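You operate a simulated robot arm through the tools that you are given. There is no shell and no other tool. Be economical: measure what you need, move in short steps, check, and stop when the job is done.

Carry out the task below with a simulated two-armed robot. There is one attempt and no reset: what you move stays moved.

## Task
On the teal table, fold the grey cloth in half, so that its two short edges meet.

It is judged by the outcome, as a careful person would: the job done as asked, and still so three seconds after it is handed in. It fails if anything else is knocked over, pushed out of place, dropped, spilled or broken. Flat cloth is picked up by pressing the open fingertips on it (5 to 10 N) and closing them slowly along it; thin cloth reads only 2 to 8 mm in the jaws.

## Robot
Two 7-joint arms with two-finger parallel grippers on one trunk, on a base that drives. Base frame: it is fixed to the floor where the robot stands at the start and does not move with it; the origin is under the middle of the robot, x ahead of it, y to its left, z up; the surface under the hand at the start is at about z = 0.8. Readings come in m, rad, newtons and seconds.
The left shoulder is at the start at [0.07, 0.133, 1.101], the right one opposite. With the tool pointing down near the work surface each hand reaches from about 0.18 to 0.64 m from the robot's upright axis, wherever it stands, measured 20 degrees to its own side. Places, roughly: teal table [0.9, -0.1, 0.8]. Payload 1.57 kg a hand.
The TCP of each hand is the grasp point between the finger pads, 0.03 m short of the fingertips. In the tool frame z runs along the fingers and y along their closing line. Largest opening 0.08 m; finger width 0.017, thickness 0.012; the body of the gripper, 0.04 by 0.082 m, starts 0.08 m behind the TCP.
Orientation is that of the tool frame in the base frame, as a unit quaternion [x, y, z, w]. With the fingers straight down and closing along the base's y, the tool's x points along the base's -x, its y along +y and its z along -z.

## Interface
- The arms move only by the tool drive_tool. It takes "left_moves", "right_moves" or both (then of equal length, played together; a hand with none holds still); each is a list of rows, each a list of 2 entries, a list of its own where there are three numbers: the shift along the tool's x, y, z in units of 300 mm (1.0 is 300 mm), then the turn, a rotation vector about the tool's x, y, z in units of 45 degrees (1.0 is 45 degrees). In form: [[[tx, ty, tz], [ax, ay, az]], ...]. A call has 1 to 10 rows; each row is the pose to reach, as a shift and turn from the pose commanded when the call began, along the tool's axes at that moment. "left_gripper" and "right_gripper" are, for a hand that has rows, the closure in counts, from 0 (fully open) to 255 (shut), set as the call begins (left out, the last holds). A call with a number of a shift or a turn outside -1 to 1 is refused whole. Rows are played at 5 a second. More than 0.05 m and 0.15 rad between two rows, or a gripper value outside its range, and nothing of the call is played. Where a pose cannot be reached the arm comes as near as it can. A force on the tool above 40 N (or 10 N above the force at the start of the call, whichever is more), or a blocked arm, ends the call early, and 0.2 s more pass. The fingers move at their own pace (about 0.153 m/s each) and stop on an object; they squeeze with about 28 N. The grip force told is the motor's: it shows also when the fingers shut on nothing. Time passes only in rows, and 0.2 s behind the last, so rows that repeat a pose let the fingers close. The reply holds the time, the measured pose of the TCP, the force on the tool along the base axes, the opening and the grip force, in the units named above and with some noise, with the torque about the TCP (base axes, N m) and any sound that the robot's microphone picked up.
- Cameras (640 x 400 px; columns grow to the right, rows downward): "scene" is now at [0.1212, -0.0233, 1.3038]; the picture's right is [-0.32, -0.95, 0.00], its down [-0.76, 0.26, -0.60] and it looks along [0.57, -0.19, -0.80] (base axes); focal length 268 px, centre (320, 200). "left" rides on the left gripper at [0.072, 0.007, -0.122] in its tool frame; the picture's right is [-0.09, 1.00, 0.00], its down [-0.84, -0.08, -0.54] and it looks along [-0.54, -0.05, 0.84] (tool axes); focal length 238 px, centre (320, 200). "right" rides on the right gripper at [0.072, -0.007, -0.122] in its tool frame; the picture's right is [0.09, 1.00, 0.00], its down [-0.84, 0.08, -0.54] and it looks along [-0.54, 0.05, 0.84] (tool axes); focal length 238 px, centre (320, 200).
- camera(camera): a new picture of that camera. The clock stands still meanwhile.
- move_column(by): slides the trunk up (or, below 0, down) by that many m; the arms and the scene camera ride with it, the base frame stays. It gives what a move gives, with no picture.
- base_move(legs): drives the robot by 1 to 6 legs, each [ahead, left, turn to the left] in m, m and rad, along the robot's own axes; the way and the turn of a leg run together, so that a leg with both is an arc; at most 1.5 m and 3.142 rad a leg. The arms and the cameras ride along, it lands a little off, and it stops where it bumps. It gives what a move gives.
- turn_head(pan, tilt): turns the head with the scene camera to pan (to the left, within 1.501 rad either way) and tilt (down, from -0.506 to 1.204), counted from straight ahead of the robot. It gives what a move gives.
- measure_at(camera, pixels): for up to 12 pixels [column, row] of the newest picture of that camera ("zoom" is the newest enlarged one), the place [x, y, z] in the base frame of the surface seen there, good to about 0.002 m. The clock stands still meanwhile.
- close_up(camera, box): a new picture of the part [left, top, right, bottom] of that camera's present view, enlarged. The clock stands still meanwhile.
- job_done(): hands the job in; it is judged then, once.

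Go step by step. Measure first, check grasps and placings, and put right what went wrong. The budget is 80 turns and 70 pictures, counting those below and the enlarged ones. Unless the task says otherwise, let go and move clear before handing in, and close with one line.

The tools are called after "Call:" as a command line: name --argument value ..., lists and objects as JSON in quotes. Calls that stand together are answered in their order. drive_tool: Moves the arms, as the interface text tells. Its arguments: {"type":"object","properties":{"left_moves":{"type":"array"},"left_gripper":{"type":"number"},"right_moves":{"type":"array"},"right_gripper":{"type":"number"}},"required":[]} The other tools are called the same way: move_column (by) slides the trunk up or down; base_move (legs) drives the base; turn_head (pan, tilt) turns the head that bears the scene camera; camera (camera) takes a picture; measure_at (camera, pixels) gives the place of the surface under pixels of a picture; close_up (camera, box) takes an enlarged picture of a part of a camera's view; job_done () hands the job in.

At the start:

```text
time: 0.0
left_tool_pos: [0.4937, 0.1413, 0.9742]
left_tcp_rot: [0.0, 1.0, 0.0, 0.0]
left_wrist_force: [0.6, -0.1, -0.5]
left_ft_torque: [0.01, 0.01, 0.03]
left_opening: 0.0803
left_grasp_force: 0.1
right_tool_pos: [0.4732, -0.2587, 0.9803]
right_tcp_rot: [0.0, 1.0, 0.0, 0.001]
right_wrist_force: [-0.2, -0.1, 0.6]
right_ft_torque: [0.0, 0.01, -0.01]
right_opening: 0.0802
right_grasp_force: 0.0
trunk travel left (down, up): [-0.675, 0.265]
robot x, y, heading: [0.0007, 0.0019, -0.001]
head pan, tilt: [-0.326, 0.927]
```

scene: 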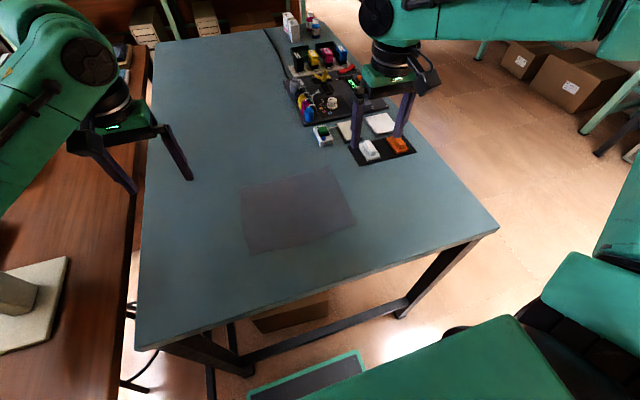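
right: 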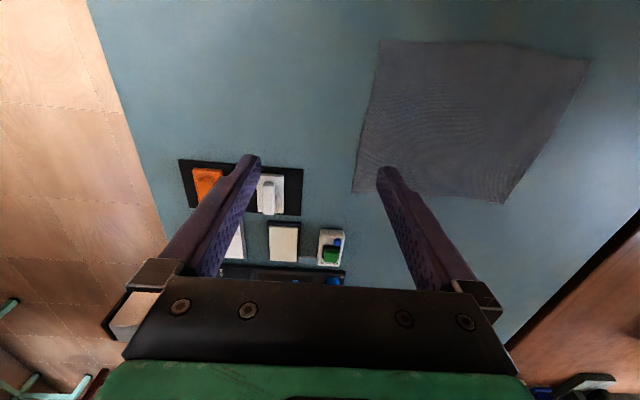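
left: 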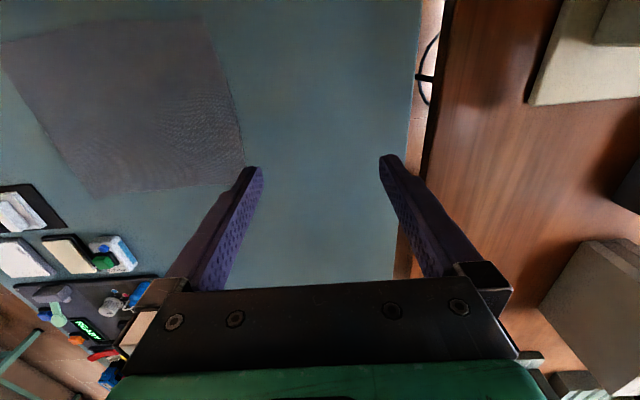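

The cloth in the scene picture has corners near (241,188), (329,168), (356,221), (251,253). I'll enlarge it and measure its corners.

Call:
close_up --camera "scene" --box '[220, 150, 380, 270]'

Call:
measure_at --camera "scene" --pixels '[[241, 189], [329, 169], [355, 221], [251, 252], [300, 210], [400, 250], [498, 228], [137, 348], [150, 100], [330, 140], [372, 160], [412, 150]]'

```text
3.33 times, centred on (300, 210) of scene
```

zoom: 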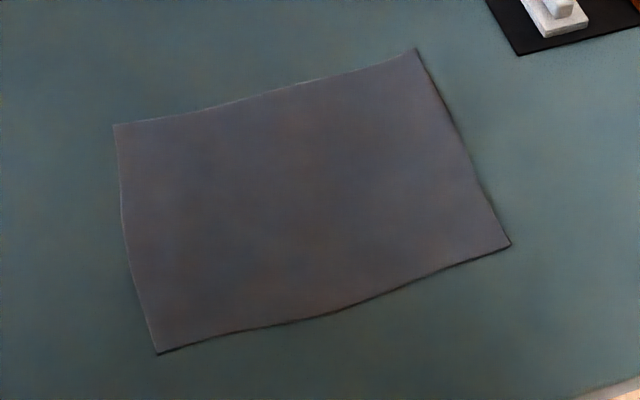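

```text
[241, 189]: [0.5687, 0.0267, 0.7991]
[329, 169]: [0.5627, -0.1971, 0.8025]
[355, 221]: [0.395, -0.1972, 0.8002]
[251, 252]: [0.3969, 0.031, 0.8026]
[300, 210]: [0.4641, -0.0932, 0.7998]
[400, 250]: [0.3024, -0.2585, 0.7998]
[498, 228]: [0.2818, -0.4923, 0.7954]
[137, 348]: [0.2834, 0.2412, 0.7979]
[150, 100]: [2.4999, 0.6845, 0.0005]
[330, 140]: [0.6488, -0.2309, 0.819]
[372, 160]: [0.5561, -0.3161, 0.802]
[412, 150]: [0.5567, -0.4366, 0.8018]
```

The cloth spans x 0.395–0.567 and y -0.197–0.030, so the short edges are at y≈0.03 and y≈-0.197. I'll move the left hand above the near-left corner and the right hand above the far-left one.

Call:
measure_at --camera "zoom" --pixels '[[117, 128], [414, 53], [507, 243], [159, 350], [122, 200], [138, 280], [460, 140], [300, 85], [320, 313]]'

Call:
drive_tool --left_moves '[[[0.05, -0.03, 0.02], [0, 0, 0]], [[0.1, -0.08, 0.04], [0, 0, 0]], [[0.15, -0.14, 0.07], [0, 0, 0]], [[0.2, -0.2, 0.1], [0, 0, 0]], [[0.24, -0.27, 0.12], [0, 0, 0]], [[0.27, -0.34, 0.15], [0, 0, 0]], [[0.279, -0.4, 0.17], [0, 0, 0]], [[0.279, -0.437, 0.18], [0, 0, 0]]]' --right_moves '[[[-0.05, 0.11, 0.02], [0, 0, -0.05]], [[-0.1, 0.22, 0.04], [0, 0, -0.1]], [[-0.15, 0.33, 0.07], [0, 0, -0.15]], [[-0.2, 0.44, 0.1], [0, 0, -0.2]], [[-0.23, 0.55, 0.12], [0, 0, -0.25]], [[-0.25, 0.67, 0.15], [0, 0, -0.3]], [[-0.26, 0.79, 0.17], [0, 0, -0.35]], [[-0.266, 0.895, 0.2], [0, 0, -0.4]]]' --left_gripper 150 --right_gripper 150

Call:
camera --camera "scene"

Call:
camera --camera "left"

Call:
camera --camera "right"

```text
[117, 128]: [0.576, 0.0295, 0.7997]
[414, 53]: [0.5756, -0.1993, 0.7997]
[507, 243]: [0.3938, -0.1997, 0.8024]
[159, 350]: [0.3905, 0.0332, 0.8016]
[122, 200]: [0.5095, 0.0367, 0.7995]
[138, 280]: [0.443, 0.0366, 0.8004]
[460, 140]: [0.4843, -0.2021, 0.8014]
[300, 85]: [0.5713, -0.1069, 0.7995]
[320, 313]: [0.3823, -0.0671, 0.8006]
```

```text
time: 1.8
left_tool_pos: [0.4108, 0.0082, 0.9198]
left_tcp_rot: [-0.001, 1.0, 0.0, 0.0]
left_wrist_force: [0.5, -0.1, 0.1]
left_ft_torque: [0.01, 0.05, 0.01]
left_opening: 0.0329
left_grasp_force: 0.0
right_tool_pos: [0.4698, -0.0876, 0.9396]
right_tcp_rot: [-0.158, 0.987, 0.001, 0.001]
right_wrist_force: [1.1, 0.4, 1.0]
right_ft_torque: [-0.01, -0.01, -0.01]
right_opening: 0.033
right_grasp_force: 0.0
right hand out of reach, approached as far as the arm can: row 4, 5, 6, 7, 8
trunk travel left (down, up): [-0.675, 0.265]
robot x, y, heading: [-0.0018, -0.0022, 0.007]
head pan, tilt: [-0.326, 0.927]
```

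```text
65 pictures are left
```

scene: 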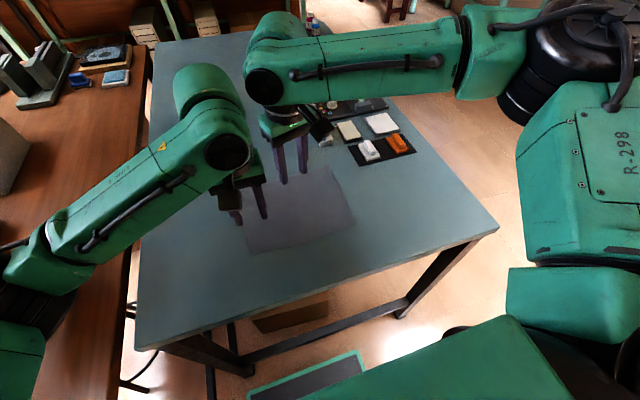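

```text
64 pictures are left
```

left: 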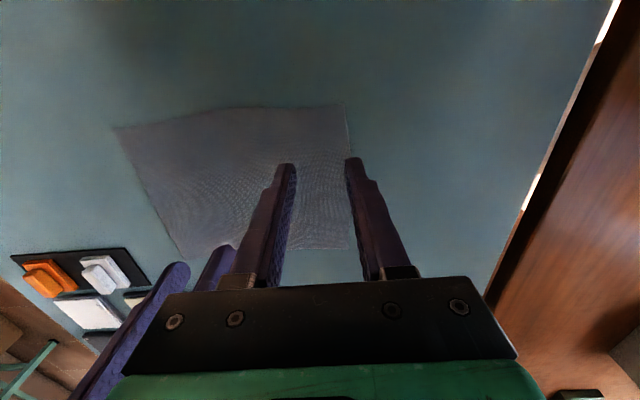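

```text
63 pictures are left
```

right: 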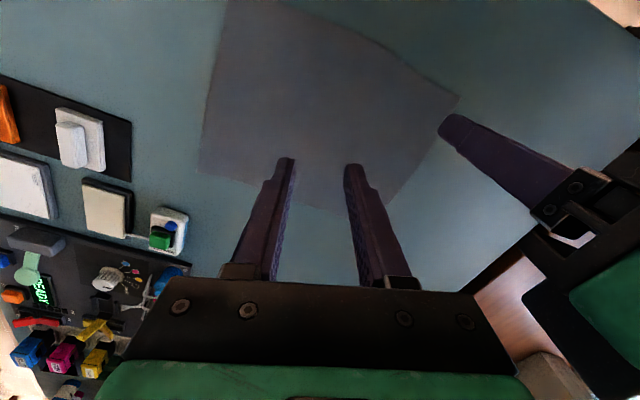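

The right hand stopped short at (0.470, -0.088), reported as out of reach. I'll test whether the yaw is what limits it by bringing the yaw back to zero and backing it out a little.

Call:
drive_tool --right_moves '[[[0, 0, 0], [0, 0, 0.1]], [[0, 0, 0], [0, 0, 0.2]], [[0, 0, 0], [0, 0, 0.3]], [[0, 0, 0], [0, 0, 0.4]], [[0, 0, 0], [0, 0, 0.5]], [[0, 0, 0], [0, 0, 0.6]], [[0, 0, 0], [0, 0, 0.7]]]'

```text
time: 3.4
left_tool_pos: [0.4112, 0.0089, 0.9199]
left_tcp_rot: [-0.001, 1.0, 0.001, 0.001]
left_wrist_force: [-0.4, -0.7, 0.0]
left_ft_torque: [-0.02, -0.04, 0.02]
left_opening: 0.0329
left_grasp_force: 0.0
right_tool_pos: [0.4707, -0.0891, 0.9375]
right_tcp_rot: [0.119, 0.993, 0.0, -0.001]
right_wrist_force: [-1.2, 0.4, 0.7]
right_ft_torque: [0.01, -0.01, -0.01]
right_opening: 0.033
right_grasp_force: 0.0
trunk travel left (down, up): [-0.675, 0.265]
robot x, y, heading: [0.0014, -0.0029, 0.004]
head pan, tilt: [-0.326, 0.927]
```

Yaw changed freely. Next I'll probe reach forward in x (0.08 m) at this yaw.

Call:
drive_tool --right_moves '[[[-0.065, 0.016, 0], [0, 0, 0]], [[-0.13, 0.031, 0], [0, 0, 0]], [[-0.195, 0.047, 0], [0, 0, 0]], [[-0.26, 0.063, 0], [0, 0, 0]]]'

```text
time: 4.4
left_tool_pos: [0.4105, 0.0087, 0.92]
left_tcp_rot: [0.001, 1.0, 0.0, -0.001]
left_wrist_force: [0.5, 0.4, -0.2]
left_ft_torque: [0.03, 0.0, 0.05]
left_opening: 0.0332
left_grasp_force: 0.1
right_tool_pos: [0.5074, -0.1253, 0.9409]
right_tcp_rot: [0.117, 0.993, 0.001, 0.001]
right_wrist_force: [1.1, 0.7, 1.0]
right_ft_torque: [0.0, 0.01, 0.01]
right_opening: 0.0332
right_grasp_force: 0.0
right hand out of reach, approached as far as the arm can: row 1, 2, 3, 4
trunk travel left (down, up): [-0.675, 0.265]
robot x, y, heading: [0.0016, 0.0018, 0.002]
head pan, tilt: [-0.326, 0.927]
```

Forward motion slid right along a reach limit. I'll test whether a lower height helps.

Call:
drive_tool --right_moves '[[[0, 0, 0.12], [0, 0, 0]], [[0, 0, 0.24], [0, 0, 0]], [[-0.065, 0.016, 0.26], [0, 0, 0]], [[-0.13, 0.031, 0.26], [0, 0, 0]], [[-0.176, 0.146, 0.26], [0, 0, 0]], [[-0.2, 0.25, 0.26], [0, 0, 0]]]'

Call:
turn_head --pan -0.2 --tilt 1.2

Call:
camera --camera "scene"

```text
time: 5.8
left_tool_pos: [0.4101, 0.0082, 0.9207]
left_tcp_rot: [0.0, 1.0, 0.0, 0.0]
left_wrist_force: [0.4, -0.3, -0.5]
left_ft_torque: [0.01, 0.0, 0.04]
left_opening: 0.0332
left_grasp_force: 0.0
right_tool_pos: [0.5019, -0.133, 0.8933]
right_tcp_rot: [0.118, 0.993, 0.001, 0.002]
right_wrist_force: [0.0, 0.3, 0.4]
right_ft_torque: [-0.03, 0.01, 0.02]
right_opening: 0.033
right_grasp_force: 0.2
right hand out of reach, approached as far as the arm can: row 1, 2, 3, 4, 5, 6
trunk travel left (down, up): [-0.675, 0.265]
robot x, y, heading: [0.0014, -0.0033, 0.003]
head pan, tilt: [-0.326, 0.927]
```

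```text
time: 6.6
left_tool_pos: [0.4111, 0.0083, 0.9202]
left_tcp_rot: [0.0, 1.0, 0.0, 0.002]
left_wrist_force: [1.0, -1.1, -0.5]
left_ft_torque: [0.01, 0.01, 0.02]
left_opening: 0.0329
left_grasp_force: 0.0
right_tool_pos: [0.5014, -0.133, 0.892]
right_tcp_rot: [0.118, 0.993, 0.001, 0.0]
right_wrist_force: [0.5, 0.9, -0.6]
right_ft_torque: [0.01, -0.02, 0.0]
right_opening: 0.0331
right_grasp_force: 0.0
trunk travel left (down, up): [-0.675, 0.265]
robot x, y, heading: [-0.0014, -0.002, 0.0]
head pan, tilt: [-0.201, 1.201]
```

```text
62 pictures are left
```

scene: 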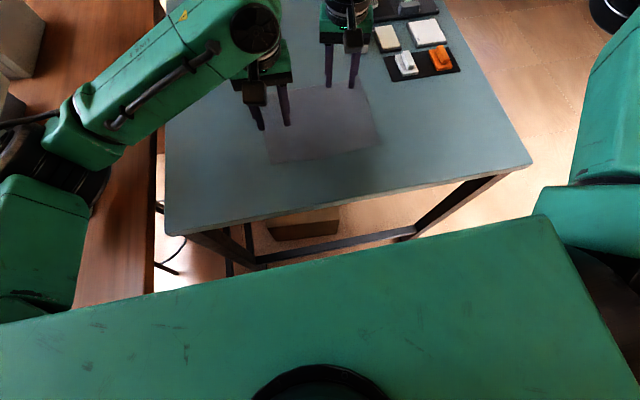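

Lowering the hand shortened the reach, so the shoulder height probably matters. I'll raise both hands and lower the trunk by 0.12 m, then probe again.

Call:
drive_tool --left_moves '[[[0, 0, -0.15], [0, 0, 0]], [[0, 0, -0.3], [0, 0, 0]], [[0, 0, -0.4], [0, 0, 0]]]' --right_moves '[[[0.05, -0.05, -0.13], [0, 0, 0]], [[0.08, -0.1, -0.26], [0, 0, 0]], [[0.1, -0.15, -0.4], [0, 0, 0]]]'

Call:
move_column --by -0.12

Call:
drive_tool --right_moves '[[[-0.1, 0.1, 0], [0, 0, 0]], [[-0.2, 0.2, 0], [0, 0, 0]], [[-0.3, 0.27, 0], [0, 0, 0]], [[-0.3, 0.4, 0], [0, 0, 0]]]'

```text
time: 7.4
left_tool_pos: [0.4088, 0.0084, 1.0412]
left_tcp_rot: [0.0, 1.0, 0.0, -0.001]
left_wrist_force: [-0.2, -0.2, 0.0]
left_ft_torque: [0.0, 0.0, 0.0]
left_opening: 0.033
left_grasp_force: 0.1
right_tool_pos: [0.4633, -0.1683, 1.012]
right_tcp_rot: [0.117, 0.993, 0.0, 0.0]
right_wrist_force: [-0.2, -0.5, 1.2]
right_ft_torque: [-0.02, 0.0, -0.02]
right_opening: 0.0333
right_grasp_force: 0.0
trunk travel left (down, up): [-0.675, 0.265]
robot x, y, heading: [0.004, -0.0001, -0.002]
head pan, tilt: [-0.201, 1.201]
```

```text
time: 8.9
left_tool_pos: [0.4103, 0.0077, 0.9221]
left_tcp_rot: [0.0, 1.0, 0.0, 0.0]
left_wrist_force: [1.4, 1.0, 0.4]
left_ft_torque: [0.0, 0.0, 0.0]
left_opening: 0.0329
left_grasp_force: 0.0
right_tool_pos: [0.4649, -0.1679, 0.8915]
right_tcp_rot: [0.118, 0.993, 0.0, -0.001]
right_wrist_force: [0.0, -0.2, -0.7]
right_ft_torque: [0.04, -0.02, -0.02]
right_opening: 0.033
right_grasp_force: 0.1
trunk travel left (down, up): [-0.555, 0.385]
robot x, y, heading: [0.0015, 0.0017, 0.002]
head pan, tilt: [-0.201, 1.201]
```

```text
time: 9.9
left_tool_pos: [0.4108, 0.0088, 0.9206]
left_tcp_rot: [-0.001, 1.0, 0.0, -0.001]
left_wrist_force: [0.0, 0.4, -0.3]
left_ft_torque: [0.01, 0.01, 0.02]
left_opening: 0.033
left_grasp_force: 0.0
right_tool_pos: [0.5114, -0.1303, 0.8854]
right_tcp_rot: [0.118, 0.993, 0.001, 0.001]
right_wrist_force: [-0.1, 0.3, 0.0]
right_ft_torque: [-0.03, -0.04, -0.02]
right_opening: 0.0329
right_grasp_force: 0.1
right hand out of reach, approached as far as the arm can: row 2, 3, 4
trunk travel left (down, up): [-0.555, 0.385]
robot x, y, heading: [-0.0045, -0.0023, 0.001]
head pan, tilt: [-0.201, 1.201]
```

Reach is limited by a boundary of roughly x+y ≤ 0.38 for the right hand, mirrored for the left. My plan is to pinch the near corners and drag the cloth about 0.09 m towards the robot. Then I'll turn the base about 30° left to grip the left edge with both hands, and carry the fold by driving the base. First I'll hover both hands above the near corners.

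Call:
drive_tool --left_moves '[[[0, 0, 0.05], [0, 0, 0]], [[0.005, 0.01, 0.1], [0, 0, 0]], [[0.01, 0.02, 0.15], [0, 0, 0]], [[0.01, 0.02, 0.2], [0, 0, 0]]]' --right_moves '[[[0.08, -0.06, 0], [0, 0, -0.08]], [[0.16, -0.12, 0.02], [0, 0, -0.16]], [[0.24, -0.18, 0.05], [0, 0, -0.24]], [[0.306, -0.242, 0.083], [0, 0, -0.3]]]'

Call:
camera --camera "left"

Call:
camera --camera "right"

```text
time: 10.9
left_tool_pos: [0.4067, 0.0141, 0.8617]
left_tcp_rot: [0.0, 1.0, 0.0, 0.0]
left_wrist_force: [0.0, 0.2, -0.3]
left_ft_torque: [0.02, -0.02, 0.04]
left_opening: 0.0327
left_grasp_force: 0.1
right_tool_pos: [0.4027, -0.1819, 0.8577]
right_tcp_rot: [-0.001, 1.0, 0.0, 0.0]
right_wrist_force: [-0.9, -1.1, -0.6]
right_ft_torque: [-0.01, -0.02, -0.01]
right_opening: 0.0331
right_grasp_force: 0.2
trunk travel left (down, up): [-0.555, 0.385]
robot x, y, heading: [0.0001, 0.0003, -0.004]
head pan, tilt: [-0.201, 1.201]
```

```text
61 pictures are left
```

left: 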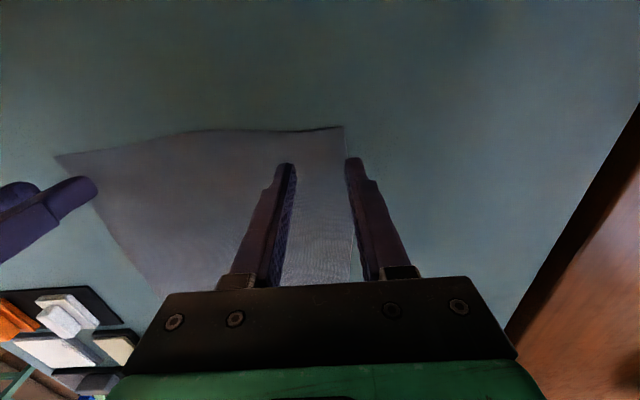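

```text
60 pictures are left
```

right: 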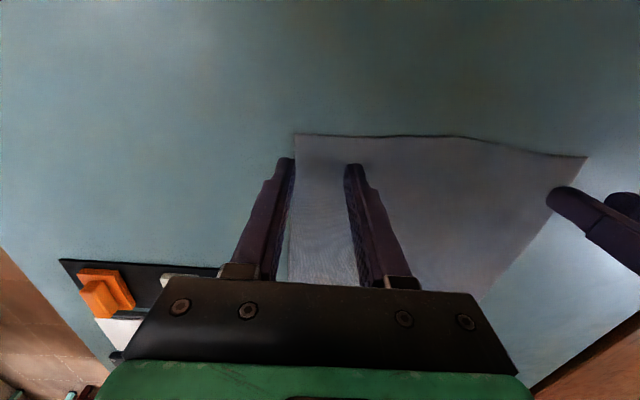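

Both hands are well placed over the near corners, with the outer finger at each side edge. Now I'll lower them to touch lightly.

Call:
drive_tool --left_moves '[[[0, 0, 0.06], [0, 0, 0]], [[0, 0, 0.09], [0, 0, 0]], [[0, 0, 0.105], [0, 0, 0]], [[0, 0, 0.112], [0, 0, 0]]]' --right_moves '[[[0, 0, 0.05], [0, 0, 0]], [[0, 0, 0.08], [0, 0, 0]], [[0, 0, 0.093], [0, 0, 0]], [[0, 0, 0.1], [0, 0, 0]]]'

```text
time: 11.9
left_tool_pos: [0.4043, 0.0157, 0.8317]
left_tcp_rot: [-0.001, 1.0, -0.002, 0.004]
left_wrist_force: [4.8, -1.5, 22.7]
left_ft_torque: [0.14, -0.05, -0.04]
left_opening: 0.0326
left_grasp_force: 0.0
right_tool_pos: [0.4048, -0.1811, 0.8307]
right_tcp_rot: [0.001, 1.0, -0.001, 0.004]
right_wrist_force: [1.6, -1.2, 18.4]
right_ft_torque: [-0.04, 0.01, 0.01]
right_opening: 0.0328
right_grasp_force: 0.1
trunk travel left (down, up): [-0.555, 0.385]
robot x, y, heading: [0.0018, -0.0005, -0.002]
head pan, tilt: [-0.201, 1.201]
```

The contact force is about 20 N, which is too hard. I'll back off about 2 mm and start closing in steps.

Call:
drive_tool --left_moves '[[[0, 0, -0.006], [0, 0, 0]], [[0, 0, -0.006], [0, 0, 0]]]' --right_moves '[[[0, 0, -0.004], [0, 0, 0]], [[0, 0, -0.004], [0, 0, 0]]]' --left_gripper 175 --right_gripper 175

Call:
drive_tool --left_moves '[[[0, 0, 0], [0, 0, 0]], [[0, 0, 0], [0, 0, 0]]]' --right_moves '[[[0, 0, 0], [0, 0, 0]], [[0, 0, 0], [0, 0, 0]]]' --left_gripper 205 --right_gripper 205

Call:
drive_tool --left_moves '[[[0, 0, 0], [0, 0, 0]], [[0, 0, 0], [0, 0, 0]], [[0, 0, 0], [0, 0, 0]]]' --right_moves '[[[0, 0, 0], [0, 0, 0]], [[0, 0, 0], [0, 0, 0]], [[0, 0, 0], [0, 0, 0]]]' --left_gripper 255 --right_gripper 255

Call:
camera --camera "left"

Call:
camera --camera "right"

```text
time: 12.5
left_tool_pos: [0.4027, 0.0161, 0.8319]
left_tcp_rot: [0.0, 1.0, -0.001, 0.002]
left_wrist_force: [-0.8, -0.5, 20.0]
left_ft_torque: [0.05, 0.11, 0.01]
left_opening: 0.0225
left_grasp_force: 0.0
right_tool_pos: [0.4017, -0.1809, 0.8306]
right_tcp_rot: [0.0, 1.0, 0.001, 0.002]
right_wrist_force: [-0.2, 0.0, 17.2]
right_ft_torque: [0.04, 0.13, 0.01]
right_opening: 0.0224
right_grasp_force: 0.1
trunk travel left (down, up): [-0.555, 0.385]
robot x, y, heading: [-0.0008, 0.0028, 0.003]
head pan, tilt: [-0.201, 1.201]
```

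```text
time: 13.1
left_tool_pos: [0.4032, 0.0149, 0.8317]
left_tcp_rot: [-0.001, 1.0, -0.001, 0.002]
left_wrist_force: [0.2, -3.7, 18.9]
left_ft_torque: [-0.08, 0.06, 0.02]
left_opening: 0.0148
left_grasp_force: 0.0
right_tool_pos: [0.4013, -0.1792, 0.831]
right_tcp_rot: [-0.001, 1.0, 0.0, 0.002]
right_wrist_force: [-1.0, 2.7, 19.2]
right_ft_torque: [0.12, 0.12, -0.01]
right_opening: 0.0153
right_grasp_force: 0.1
trunk travel left (down, up): [-0.555, 0.385]
robot x, y, heading: [-0.0012, 0.002, 0.005]
head pan, tilt: [-0.201, 1.201]
```

```text
time: 13.9
left_tool_pos: [0.4031, 0.0157, 0.8302]
left_tcp_rot: [0.0, 1.0, -0.002, 0.002]
left_wrist_force: [0.7, -15.9, 17.5]
left_ft_torque: [-0.49, 0.0, 0.1]
left_opening: 0.0018
left_grasp_force: 23.2
right_tool_pos: [0.4017, -0.1786, 0.831]
right_tcp_rot: [0.0, 1.0, 0.001, 0.002]
right_wrist_force: [-0.7, 15.1, 21.6]
right_ft_torque: [0.49, 0.14, -0.04]
right_opening: 0.0022
right_grasp_force: 23.8
trunk travel left (down, up): [-0.555, 0.385]
robot x, y, heading: [0.0024, 0.0022, -0.001]
head pan, tilt: [-0.201, 1.201]
```

```text
59 pictures are left
```

left: 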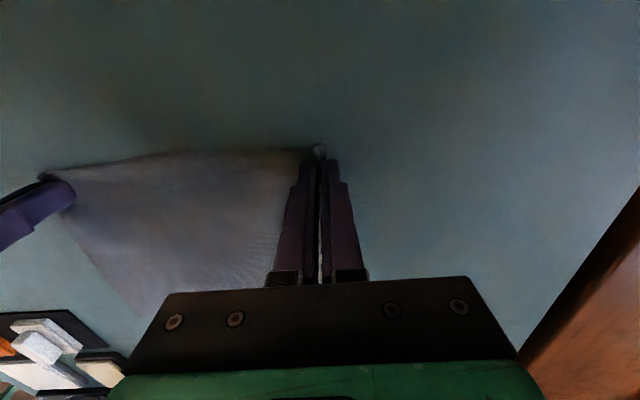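

```text
58 pictures are left
```

right: 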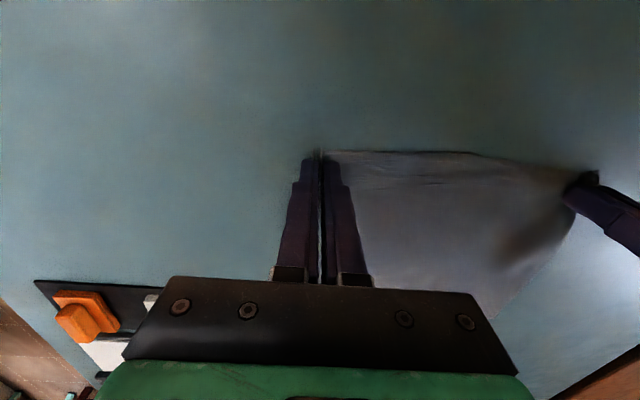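

Both corners are pinched (openings 1.8 and 2.2 mm) and the near edge is taut. I'll lift slightly and drag the cloth 0.09 m towards the robot.

Call:
drive_tool --left_moves '[[[0, -0.004, -0.02], [0, 0, 0]], [[0.05, -0.004, -0.02], [0, 0, 0]], [[0.1, -0.004, -0.02], [0, 0, 0]], [[0.15, -0.004, -0.02], [0, 0, 0]], [[0.2, -0.004, -0.02], [0, 0, 0]], [[0.25, -0.004, -0.02], [0, 0, 0]], [[0.3, -0.004, -0.02], [0, 0, 0]], [[0.3, -0.004, -0.02], [0, 0, 0]]]' --right_moves '[[[0, 0.004, -0.02], [0, 0, 0]], [[0.05, 0.004, -0.02], [0, 0, 0]], [[0.1, 0.004, -0.02], [0, 0, 0]], [[0.15, 0.004, -0.02], [0, 0, 0]], [[0.2, 0.004, -0.02], [0, 0, 0]], [[0.25, 0.004, -0.02], [0, 0, 0]], [[0.3, 0.004, -0.02], [0, 0, 0]], [[0.3, 0.004, -0.02], [0, 0, 0]]]'

Call:
camera --camera "scene"

```text
time: 15.7
left_tool_pos: [0.3169, 0.012, 0.8345]
left_tcp_rot: [-0.001, 1.0, 0.001, -0.001]
left_wrist_force: [1.1, -12.1, -0.6]
left_ft_torque: [-0.34, -0.05, 0.05]
left_opening: 0.0017
left_grasp_force: 23.2
right_tool_pos: [0.3214, -0.1818, 0.8376]
right_tcp_rot: [0.0, 1.0, 0.002, -0.001]
right_wrist_force: [-1.1, 11.8, 1.2]
right_ft_torque: [0.36, 0.03, 0.0]
right_opening: 0.0017
right_grasp_force: 23.4
right hand out of reach, approached as far as the arm can: row 7, 8
trunk travel left (down, up): [-0.555, 0.385]
robot x, y, heading: [0.0024, -0.0026, -0.002]
head pan, tilt: [-0.201, 1.201]
```

```text
57 pictures are left
```

scene: 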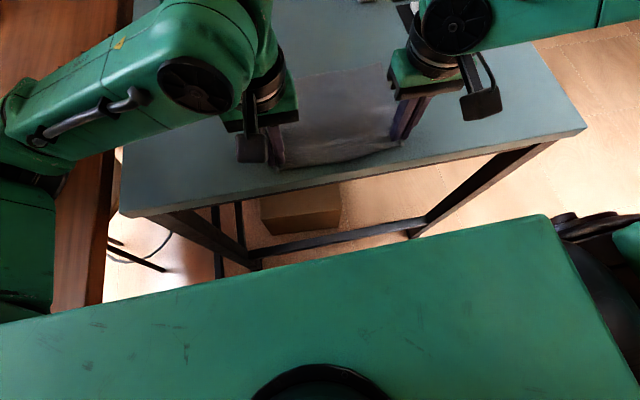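

The drag came to about 0.085 m, with the right hand stopping at its near limit. I'll release and raise both hands.

Call:
drive_tool --left_moves '[[[0, -0.006, 0.008], [0, 0, 0]], [[0, -0.006, 0.008], [0, 0, 0]], [[0, -0.006, -0.05], [0, 0, 0]], [[0, 0, -0.2], [0, 0, 0]], [[0, 0, -0.35], [0, 0, 0]], [[-0.1, 0.1, -0.45], [0, 0, 0]], [[-0.2, 0.25, -0.5], [0, 0, 0]], [[-0.2, 0.4, -0.5], [0, 0, 0]]]' --right_moves '[[[0, 0.006, 0.016], [0, 0, 0]], [[0, 0.006, 0.016], [0, 0, 0]], [[0, 0.006, -0.05], [0, 0, 0]], [[0, 0, -0.2], [0, 0, 0]], [[0, 0, -0.35], [0, 0, 0]], [[-0.1, -0.1, -0.45], [0, 0, 0]], [[-0.2, -0.25, -0.5], [0, 0, 0]], [[-0.2, -0.4, -0.5], [0, 0, 0]]]' --left_gripper 150 --right_gripper 150

Call:
turn_head --pan -0.2 --tilt 1.05

Call:
camera --camera "scene"

```text
refused: row 6 steps farther than a row can; nothing moved
```

```text
time: 16.4
left_tool_pos: [0.3169, 0.0135, 0.8355]
left_tcp_rot: [0.0, 1.0, 0.0, 0.0]
left_wrist_force: [0.6, -10.9, 0.5]
left_ft_torque: [-0.38, 0.0, 0.05]
left_opening: 0.0016
left_grasp_force: 23.5
right_tool_pos: [0.321, -0.1801, 0.8372]
right_tcp_rot: [0.001, 1.0, 0.0, 0.0]
right_wrist_force: [-0.5, 11.6, -0.8]
right_ft_torque: [0.36, 0.03, 0.0]
right_opening: 0.0017
right_grasp_force: 23.4
trunk travel left (down, up): [-0.555, 0.385]
robot x, y, heading: [-0.0003, 0.0032, 0.001]
head pan, tilt: [-0.201, 1.051]
```

```text
56 pictures are left
```

scene: 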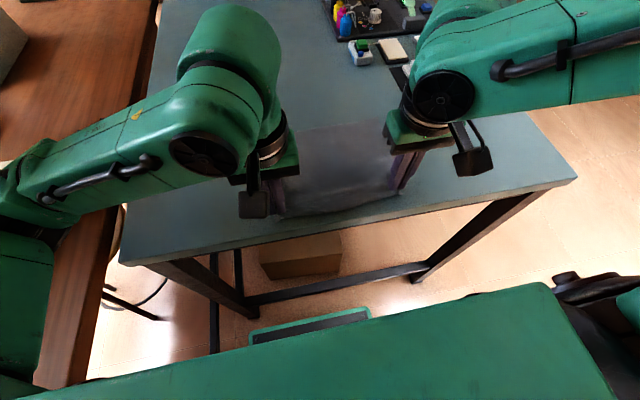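

The release was refused for step size, so both hands still hold. Before going on I'll measure the chest front to judge the clearance for turning.

Call:
measure_at --camera "scene" --pixels '[[540, 288], [100, 384], [300, 340], [330, 150], [300, 215], [390, 200], [310, 325], [365, 312], [576, 180], [590, 380]]'

Call:
drive_tool --left_moves '[[[0, -0.006, 0.008], [0, 0, 0]], [[0, -0.006, 0.008], [0, 0, 0]], [[0, -0.006, -0.05], [0, 0, 0]], [[0, 0, -0.2], [0, 0, 0]], [[0, 0, -0.35], [0, 0, 0]], [[-0.06, 0.06, -0.45], [0, 0, 0]], [[-0.1, 0.16, -0.5], [0, 0, 0]], [[-0.1, 0.32, -0.5], [0, 0, 0]]]' --right_moves '[[[0, 0.006, 0.016], [0, 0, 0]], [[0, 0.006, 0.016], [0, 0, 0]], [[0, 0.006, -0.05], [0, 0, 0]], [[0, 0, -0.2], [0, 0, 0]], [[0, 0, -0.35], [0, 0, 0]], [[-0.06, -0.06, -0.45], [0, 0, 0]], [[-0.1, -0.16, -0.5], [0, 0, 0]], [[-0.1, -0.32, -0.5], [0, 0, 0]]]' --left_gripper 150 --right_gripper 150

Call:
camera --camera "scene"

```text
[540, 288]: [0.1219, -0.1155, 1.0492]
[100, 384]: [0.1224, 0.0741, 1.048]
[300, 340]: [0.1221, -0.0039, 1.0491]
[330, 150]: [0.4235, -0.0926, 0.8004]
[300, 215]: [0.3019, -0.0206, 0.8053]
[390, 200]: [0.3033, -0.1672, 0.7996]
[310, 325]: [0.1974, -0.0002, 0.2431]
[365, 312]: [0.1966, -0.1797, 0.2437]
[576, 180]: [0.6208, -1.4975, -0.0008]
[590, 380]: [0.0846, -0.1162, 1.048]
```

```text
time: 18.2
left_tool_pos: [0.3444, 0.1099, 0.9827]
left_tcp_rot: [0.0, 1.0, 0.0, 0.0]
left_wrist_force: [0.2, -0.1, -0.9]
left_ft_torque: [0.01, 0.01, -0.01]
left_opening: 0.033
left_grasp_force: 0.1
right_tool_pos: [0.3497, -0.275, 0.9906]
right_tcp_rot: [0.001, 1.0, 0.0, 0.001]
right_wrist_force: [0.1, 0.4, -1.0]
right_ft_torque: [0.01, 0.0, 0.01]
right_opening: 0.0331
right_grasp_force: 0.1
trunk travel left (down, up): [-0.555, 0.385]
robot x, y, heading: [-0.0026, 0.0006, -0.001]
head pan, tilt: [-0.201, 1.051]
```

```text
55 pictures are left
```

scene: 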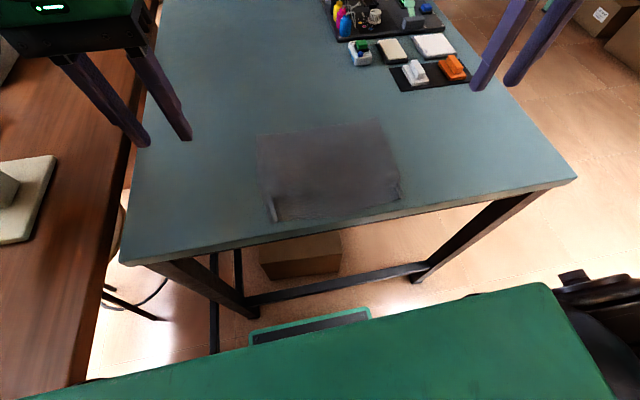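

The cloth moved nearly flat, with a small crease at (272,205). I'll measure its new corners and the crossbar under the table.

Call:
close_up --camera "scene" --box '[230, 100, 430, 225]'

Call:
measure_at --camera "scene" --pixels '[[340, 287], [300, 262], [190, 270], [470, 230], [258, 135], [377, 121], [398, 199], [272, 220], [275, 210], [366, 312], [250, 333], [235, 345]]'

```text
3.20 times, centred on (330, 162) of scene
```

zoom: 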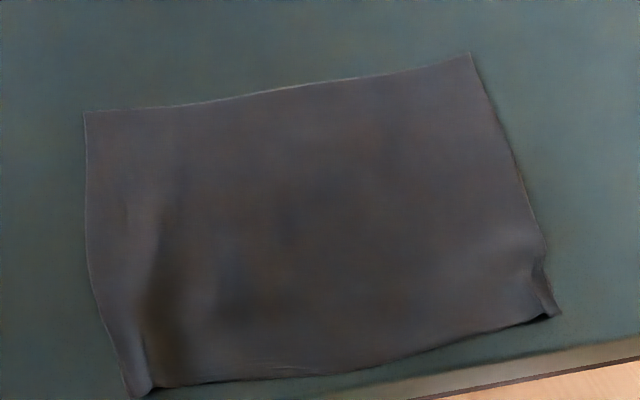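

```text
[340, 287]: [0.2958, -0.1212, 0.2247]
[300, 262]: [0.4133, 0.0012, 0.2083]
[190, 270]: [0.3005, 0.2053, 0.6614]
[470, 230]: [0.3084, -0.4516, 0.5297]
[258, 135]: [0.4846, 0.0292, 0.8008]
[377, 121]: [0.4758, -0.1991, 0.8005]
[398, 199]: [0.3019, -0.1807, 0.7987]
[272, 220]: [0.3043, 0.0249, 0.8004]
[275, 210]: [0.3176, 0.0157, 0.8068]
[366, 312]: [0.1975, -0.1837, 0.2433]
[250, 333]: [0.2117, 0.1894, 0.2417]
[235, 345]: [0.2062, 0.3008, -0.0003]
```

The base front is at x≈0.20 and the crossbar and table edge are at about 0.285, so a 30° turn in place clears narrowly. I'll back off 5 cm, shift right 0.138 m, turn left 30°, and come forward again.

Call:
base_move --legs '[[-0.05, 0, 0], [0, -0.138, 0], [0, 0, 0.524], [0.04, -0.023, 0]]'

Call:
turn_head --pan 0.0 --tilt 0.98

Call:
camera --camera "scene"

```text
time: 22.0
left_tool_pos: [0.2418, 0.1294, 0.9842]
left_tcp_rot: [-0.256, 0.967, 0.0, 0.0]
left_wrist_force: [0.0, -0.5, 0.8]
left_ft_torque: [0.02, 0.02, 0.0]
left_opening: 0.0328
left_grasp_force: 0.1
right_tool_pos: [0.4356, -0.2029, 0.9891]
right_tcp_rot: [-0.256, 0.967, 0.0, 0.0]
right_wrist_force: [0.4, -0.1, 0.0]
right_ft_torque: [0.02, 0.02, 0.02]
right_opening: 0.0328
right_grasp_force: 0.0
trunk travel left (down, up): [-0.555, 0.385]
robot x, y, heading: [-0.005, -0.134, 0.518]
head pan, tilt: [-0.201, 1.051]
```

```text
time: 22.7
left_tool_pos: [0.2411, 0.13, 0.9848]
left_tcp_rot: [-0.256, 0.967, 0.0, 0.0]
left_wrist_force: [-0.7, -0.5, -0.6]
left_ft_torque: [-0.03, 0.01, -0.02]
left_opening: 0.0329
left_grasp_force: 0.1
right_tool_pos: [0.4362, -0.2015, 0.9896]
right_tcp_rot: [-0.256, 0.967, 0.0, 0.0]
right_wrist_force: [0.7, -0.5, -0.4]
right_ft_torque: [-0.01, 0.02, -0.02]
right_opening: 0.033
right_grasp_force: 0.1
trunk travel left (down, up): [-0.555, 0.385]
robot x, y, heading: [-0.0057, -0.1372, 0.519]
head pan, tilt: [0.0, 0.979]
```

```text
53 pictures are left
```

scene: 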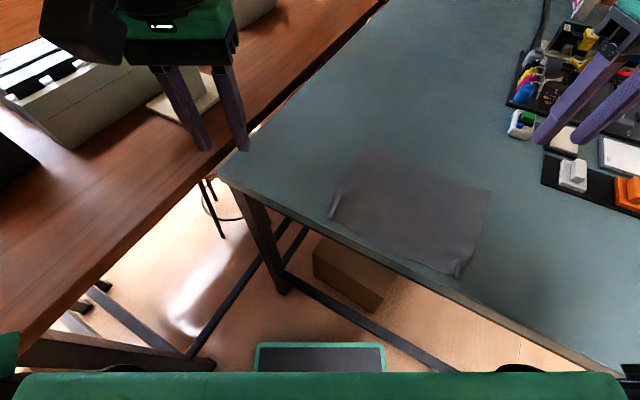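

The base landed at (-0.006, -0.137) with heading 0.519, and the cloth is untouched. I'll hover the left hand over the near-left corner and the right hand over the far-left corner.

Call:
drive_tool --left_moves '[[[0, -0.07, 0.04], [0, 0, 0.1]], [[-0.005, -0.14, 0.08], [0, 0, 0.2]], [[-0.01, -0.22, 0.13], [0, 0, 0.3]], [[-0.015, -0.3, 0.18], [0, 0, 0.42]], [[-0.02, -0.38, 0.23], [0, 0, 0.54]], [[-0.02, -0.456, 0.283], [0, 0, 0.66]]]' --right_moves '[[[-0.075, 0.095, 0.04], [0, 0, 0.05]], [[-0.15, 0.19, 0.08], [0, 0, 0.11]], [[-0.225, 0.285, 0.13], [0, 0, 0.16]], [[-0.3, 0.38, 0.18], [0, 0, 0.22]], [[-0.375, 0.475, 0.23], [0, 0, 0.27]], [[-0.447, 0.569, 0.29], [0, 0, 0.33]]]'

Call:
camera --camera "left"

Call:
camera --camera "right"

Call:
measure_at --camera "scene" --pixels '[[371, 150], [350, 183], [330, 216], [333, 212], [345, 192], [490, 192], [457, 275], [466, 262]]'

```text
time: 24.1
left_tool_pos: [0.3171, 0.0143, 0.8978]
left_tcp_rot: [0.001, 1.0, -0.001, -0.002]
left_wrist_force: [0.1, 0.0, -0.4]
left_ft_torque: [0.0, 0.02, 0.02]
left_opening: 0.0329
left_grasp_force: 0.1
right_tool_pos: [0.4708, 0.0129, 0.9068]
right_tcp_rot: [-0.126, 0.992, 0.001, -0.001]
right_wrist_force: [1.4, -0.1, -0.2]
right_ft_torque: [-0.05, 0.01, -0.04]
right_opening: 0.0332
right_grasp_force: 0.0
trunk travel left (down, up): [-0.555, 0.385]
robot x, y, heading: [-0.0027, -0.1382, 0.517]
head pan, tilt: [0.0, 0.979]
```

```text
52 pictures are left
```

left: 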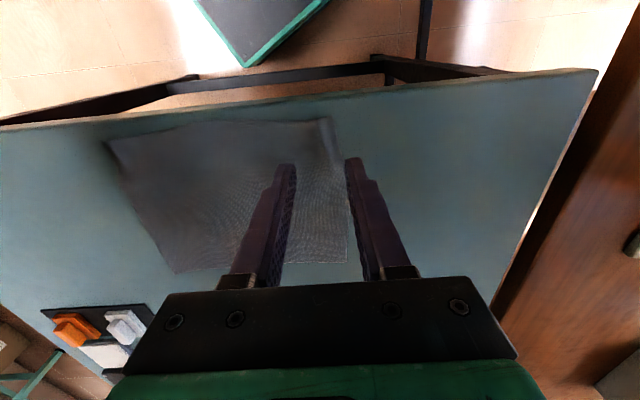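

```text
51 pictures are left
```

right: 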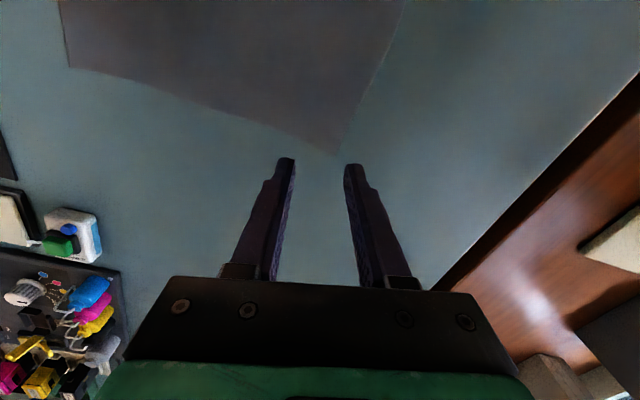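

```text
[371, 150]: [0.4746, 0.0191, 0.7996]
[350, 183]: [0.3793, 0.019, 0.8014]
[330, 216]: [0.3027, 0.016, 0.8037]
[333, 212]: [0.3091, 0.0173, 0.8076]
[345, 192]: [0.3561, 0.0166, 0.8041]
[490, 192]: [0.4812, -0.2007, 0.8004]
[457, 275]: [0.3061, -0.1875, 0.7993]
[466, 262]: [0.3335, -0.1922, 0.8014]
```

Both hands reached their hover positions. I'll measure the corners precisely in the hand cameras.

Call:
measure_at --camera "right" --pixels '[[334, 148], [320, 140], [365, 90], [395, 30], [250, 118], [72, 65]]'

Call:
measure_at --camera "left" --pixels '[[330, 122], [338, 160], [343, 260], [322, 125], [115, 145], [120, 165], [180, 270], [310, 160], [330, 140]]'

Call:
close_up --camera "left" --box '[240, 90, 400, 280]'

```text
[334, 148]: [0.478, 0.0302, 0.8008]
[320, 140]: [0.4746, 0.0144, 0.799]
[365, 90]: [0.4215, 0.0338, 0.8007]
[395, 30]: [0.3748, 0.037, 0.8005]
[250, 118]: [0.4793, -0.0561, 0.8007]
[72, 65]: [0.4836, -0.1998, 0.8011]
```

```text
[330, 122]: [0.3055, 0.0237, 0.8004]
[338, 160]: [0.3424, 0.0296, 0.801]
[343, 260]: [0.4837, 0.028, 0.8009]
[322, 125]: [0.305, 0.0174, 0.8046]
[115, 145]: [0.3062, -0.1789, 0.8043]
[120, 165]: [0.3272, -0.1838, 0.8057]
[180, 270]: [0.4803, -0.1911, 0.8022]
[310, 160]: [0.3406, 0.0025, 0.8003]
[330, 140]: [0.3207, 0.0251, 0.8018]
```

```text
2.11 times, centred on (320, 185) of left
```

zoom: 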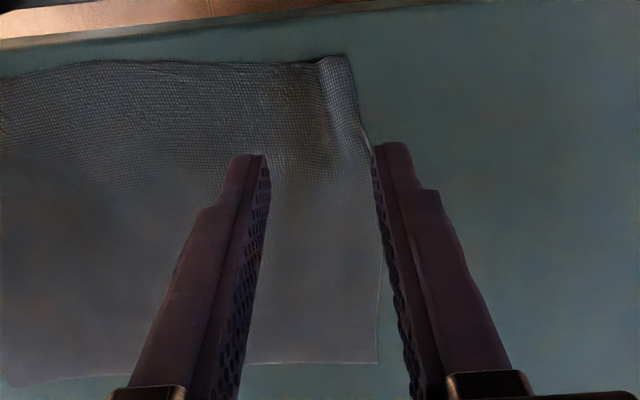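

Corner positions are clear: the edge is at y≈0.024 near the left hand and 0.031 near the right. I'll descend to light contact.

Call:
drive_tool --left_moves '[[[0, -0.017, 0.07], [0, 0, 0]], [[0, -0.017, 0.14], [0, 0, 0]], [[0, -0.017, 0.19], [0, 0, 0]], [[0, -0.017, 0.21], [0, 0, 0]], [[0, -0.017, 0.217], [0, 0, 0]], [[0, -0.017, 0.22], [0, 0, 0]]]' --right_moves '[[[0.018, 0.011, 0.09], [0, 0, 0]], [[0.018, 0.011, 0.17], [0, 0, 0]], [[0.018, 0.011, 0.22], [0, 0, 0]], [[0.018, 0.011, 0.243], [0, 0, 0]], [[0.018, 0.011, 0.25], [0, 0, 0]], [[0.018, 0.011, 0.253], [0, 0, 0]]]'

Call:
camera --camera "scene"

```text
time: 25.5
left_tool_pos: [0.3129, 0.0073, 0.8337]
left_tcp_rot: [0.0, 1.0, 0.0, 0.001]
left_wrist_force: [0.3, 0.0, 0.6]
left_ft_torque: [-0.02, 0.03, 0.0]
left_opening: 0.033
left_grasp_force: 0.0
right_tool_pos: [0.4627, 0.0144, 0.8302]
right_tcp_rot: [-0.128, 0.992, 0.002, 0.005]
right_wrist_force: [5.9, -1.2, 33.2]
right_ft_torque: [-0.52, -0.3, 0.09]
right_opening: 0.0333
right_grasp_force: 0.2
trunk travel left (down, up): [-0.555, 0.385]
robot x, y, heading: [-0.0007, -0.1334, 0.517]
head pan, tilt: [0.0, 0.979]
```

```text
49 pictures are left
```

scene: 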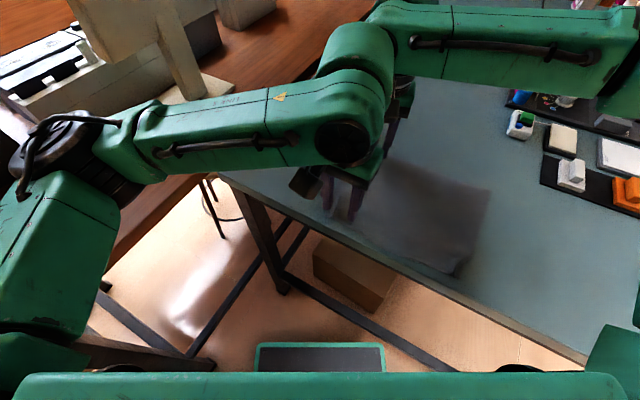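

The left hand isn't touching yet and the right is pressing at 33 N. I'll adjust each one.

Call:
drive_tool --left_moves '[[[0, 0, 0.006], [0, 0, 0]], [[0, 0, 0.011], [0, 0, 0]]]' --right_moves '[[[0, 0, -0.006], [0, 0, 0]], [[0, 0, -0.01], [0, 0, 0]]]'

```text
time: 26.1
left_tool_pos: [0.3123, 0.0084, 0.8318]
left_tcp_rot: [0.001, 1.0, 0.0, 0.003]
left_wrist_force: [-0.3, 0.3, 8.5]
left_ft_torque: [-0.01, 0.06, -0.01]
left_opening: 0.0329
left_grasp_force: 0.0
right_tool_pos: [0.4595, 0.0142, 0.8307]
right_tcp_rot: [-0.129, 0.992, 0.0, 0.001]
right_wrist_force: [4.5, 1.5, 23.3]
right_ft_torque: [-0.03, -0.18, 0.03]
right_opening: 0.0328
right_grasp_force: 0.0
trunk travel left (down, up): [-0.555, 0.385]
robot x, y, heading: [-0.0053, -0.1377, 0.518]
head pan, tilt: [0.0, 0.979]
```

Left is at 8.5 N; right is still at 23 N, so I'll ease it a little while closing in steps.

Call:
drive_tool --left_moves '[[[0, 0, 0.003], [0, 0, 0]], [[0, 0, 0.003], [0, 0, 0]]]' --right_moves '[[[0, 0, -0.005], [0, 0, 0]], [[0, 0, -0.005], [0, 0, 0]]]' --left_gripper 175 --right_gripper 175

Call:
drive_tool --left_moves '[[[0, 0, 0.002], [0, 0, 0]], [[0, 0, 0.002], [0, 0, 0]]]' --right_moves '[[[0, 0, 0], [0, 0, 0]], [[0, 0, 0], [0, 0, 0]]]' --left_gripper 205 --right_gripper 205

Call:
drive_tool --left_moves '[[[0, 0, 0], [0, 0, 0]], [[0, 0, 0], [0, 0, 0]], [[0, 0, 0], [0, 0, 0]]]' --right_moves '[[[0, 0, 0], [0, 0, 0]], [[0, 0, 0], [0, 0, 0]], [[0, 0, 0], [0, 0, 0]]]' --left_gripper 255 --right_gripper 255

Call:
camera --camera "left"

Call:
camera --camera "right"

```text
time: 26.7
left_tool_pos: [0.3132, 0.0072, 0.8315]
left_tcp_rot: [0.001, 1.0, -0.001, 0.004]
left_wrist_force: [-1.1, 0.7, 30.7]
left_ft_torque: [-0.05, 0.18, 0.01]
left_opening: 0.0229
left_grasp_force: 0.0
right_tool_pos: [0.4585, 0.0125, 0.8318]
right_tcp_rot: [-0.129, 0.992, -0.001, 0.0]
right_wrist_force: [-0.5, -0.7, 1.5]
right_ft_torque: [0.04, 0.01, 0.03]
right_opening: 0.0251
right_grasp_force: 0.0
trunk travel left (down, up): [-0.555, 0.385]
robot x, y, heading: [-0.0039, -0.1352, 0.517]
head pan, tilt: [0.0, 0.979]
```

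```text
time: 27.1
left_tool_pos: [0.3162, 0.0074, 0.8316]
left_tcp_rot: [0.0, 1.0, 0.0, 0.005]
left_wrist_force: [-2.6, -0.6, 18.0]
left_ft_torque: [-0.03, 0.11, -0.02]
left_opening: 0.0149
left_grasp_force: 0.2
right_tool_pos: [0.4609, 0.0142, 0.8309]
right_tcp_rot: [-0.129, 0.992, 0.001, 0.0]
right_wrist_force: [-0.6, -0.6, 1.2]
right_ft_torque: [0.03, 0.0, -0.03]
right_opening: 0.0156
right_grasp_force: 0.0
trunk travel left (down, up): [-0.555, 0.385]
robot x, y, heading: [-0.0072, -0.1356, 0.517]
head pan, tilt: [0.0, 0.979]
stopped in row 2 (left hand): the force on the tool passed its limit at 42 N (the readings are from after the stop); the commanded pose is now the measured one
```

```text
time: 27.9
left_tool_pos: [0.3139, 0.0084, 0.8308]
left_tcp_rot: [0.0, 1.0, 0.0, 0.005]
left_wrist_force: [2.8, 0.2, 28.4]
left_ft_torque: [-0.07, 0.05, 0.0]
left_opening: 0.0026
left_grasp_force: 24.2
right_tool_pos: [0.4594, 0.0132, 0.8319]
right_tcp_rot: [-0.128, 0.992, 0.0, 0.0]
right_wrist_force: [-0.2, -0.8, 0.1]
right_ft_torque: [-0.04, 0.0, 0.02]
right_opening: 0.0017
right_grasp_force: 23.6
trunk travel left (down, up): [-0.555, 0.385]
robot x, y, heading: [-0.0092, -0.1391, 0.518]
head pan, tilt: [0.0, 0.979]
```

```text
48 pictures are left
```

left: 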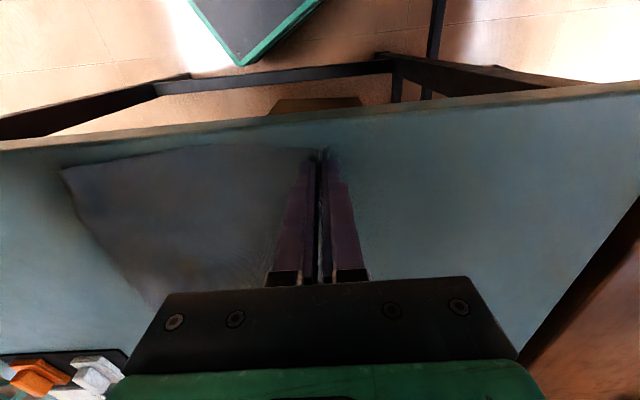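

```text
47 pictures are left
```

right: 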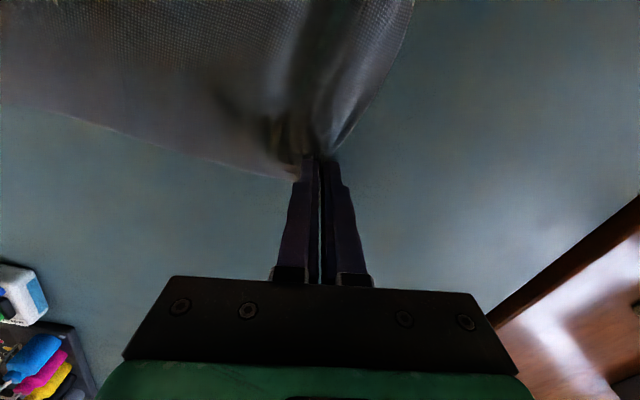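

Both jaws hold cloth (2.6 and 1.7 mm), with creases visible at the right jaw around (310,150). I'll lift 4 cm and check.

Call:
drive_tool --left_moves '[[[0, 0, -0.05], [0, 0, 0]], [[0, 0, -0.1], [0, 0, 0]], [[0, 0, -0.15], [0, 0, 0]]]' --right_moves '[[[0, 0, -0.05], [0, 0, 0]], [[0, 0, -0.1], [0, 0, 0]], [[0, 0, -0.15], [0, 0, 0]]]'

Call:
camera --camera "left"

Call:
camera --camera "right"

Call:
camera --camera "scene"

```text
time: 28.7
left_tool_pos: [0.3154, 0.0096, 0.8744]
left_tcp_rot: [0.0, 1.0, 0.0, 0.003]
left_wrist_force: [-0.5, 0.1, 0.1]
left_ft_torque: [0.0, 0.01, -0.02]
left_opening: 0.0021
left_grasp_force: 23.8
right_tool_pos: [0.4607, 0.0141, 0.8756]
right_tcp_rot: [-0.129, 0.992, -0.001, 0.0]
right_wrist_force: [-0.4, -0.3, 1.0]
right_ft_torque: [0.01, 0.02, 0.0]
right_opening: 0.0015
right_grasp_force: 23.4
trunk travel left (down, up): [-0.555, 0.385]
robot x, y, heading: [-0.0045, -0.1335, 0.516]
head pan, tilt: [0.0, 0.979]
```

```text
46 pictures are left
```

left: 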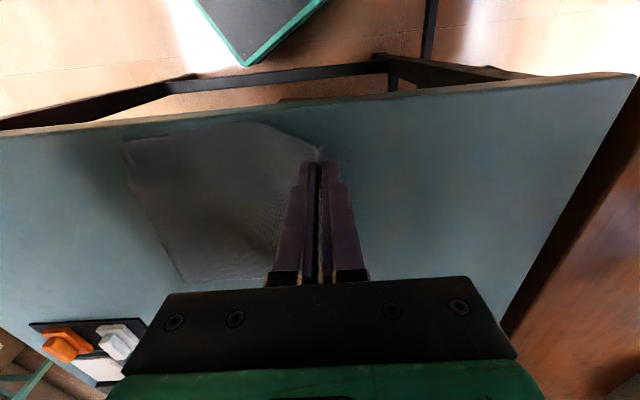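

```text
45 pictures are left
```

right: 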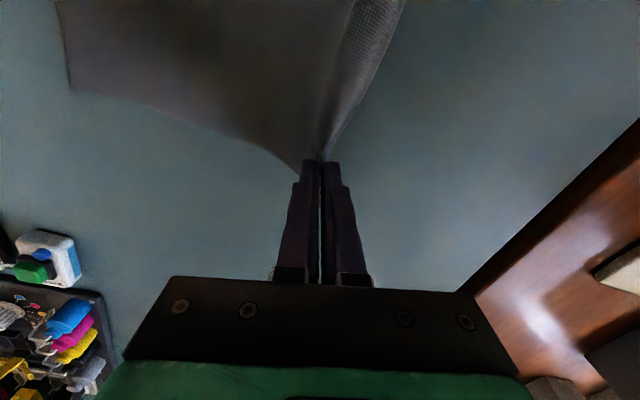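

```text
44 pictures are left
```

scene: 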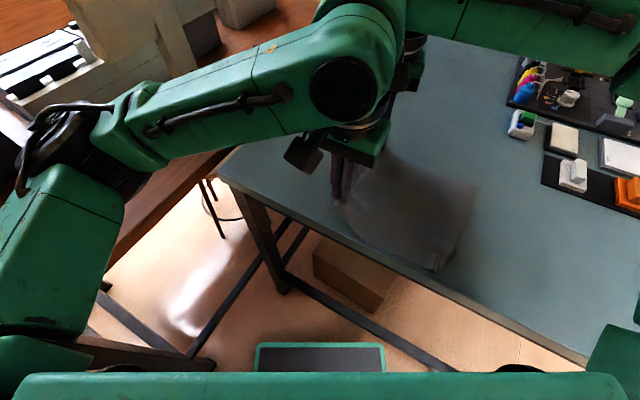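

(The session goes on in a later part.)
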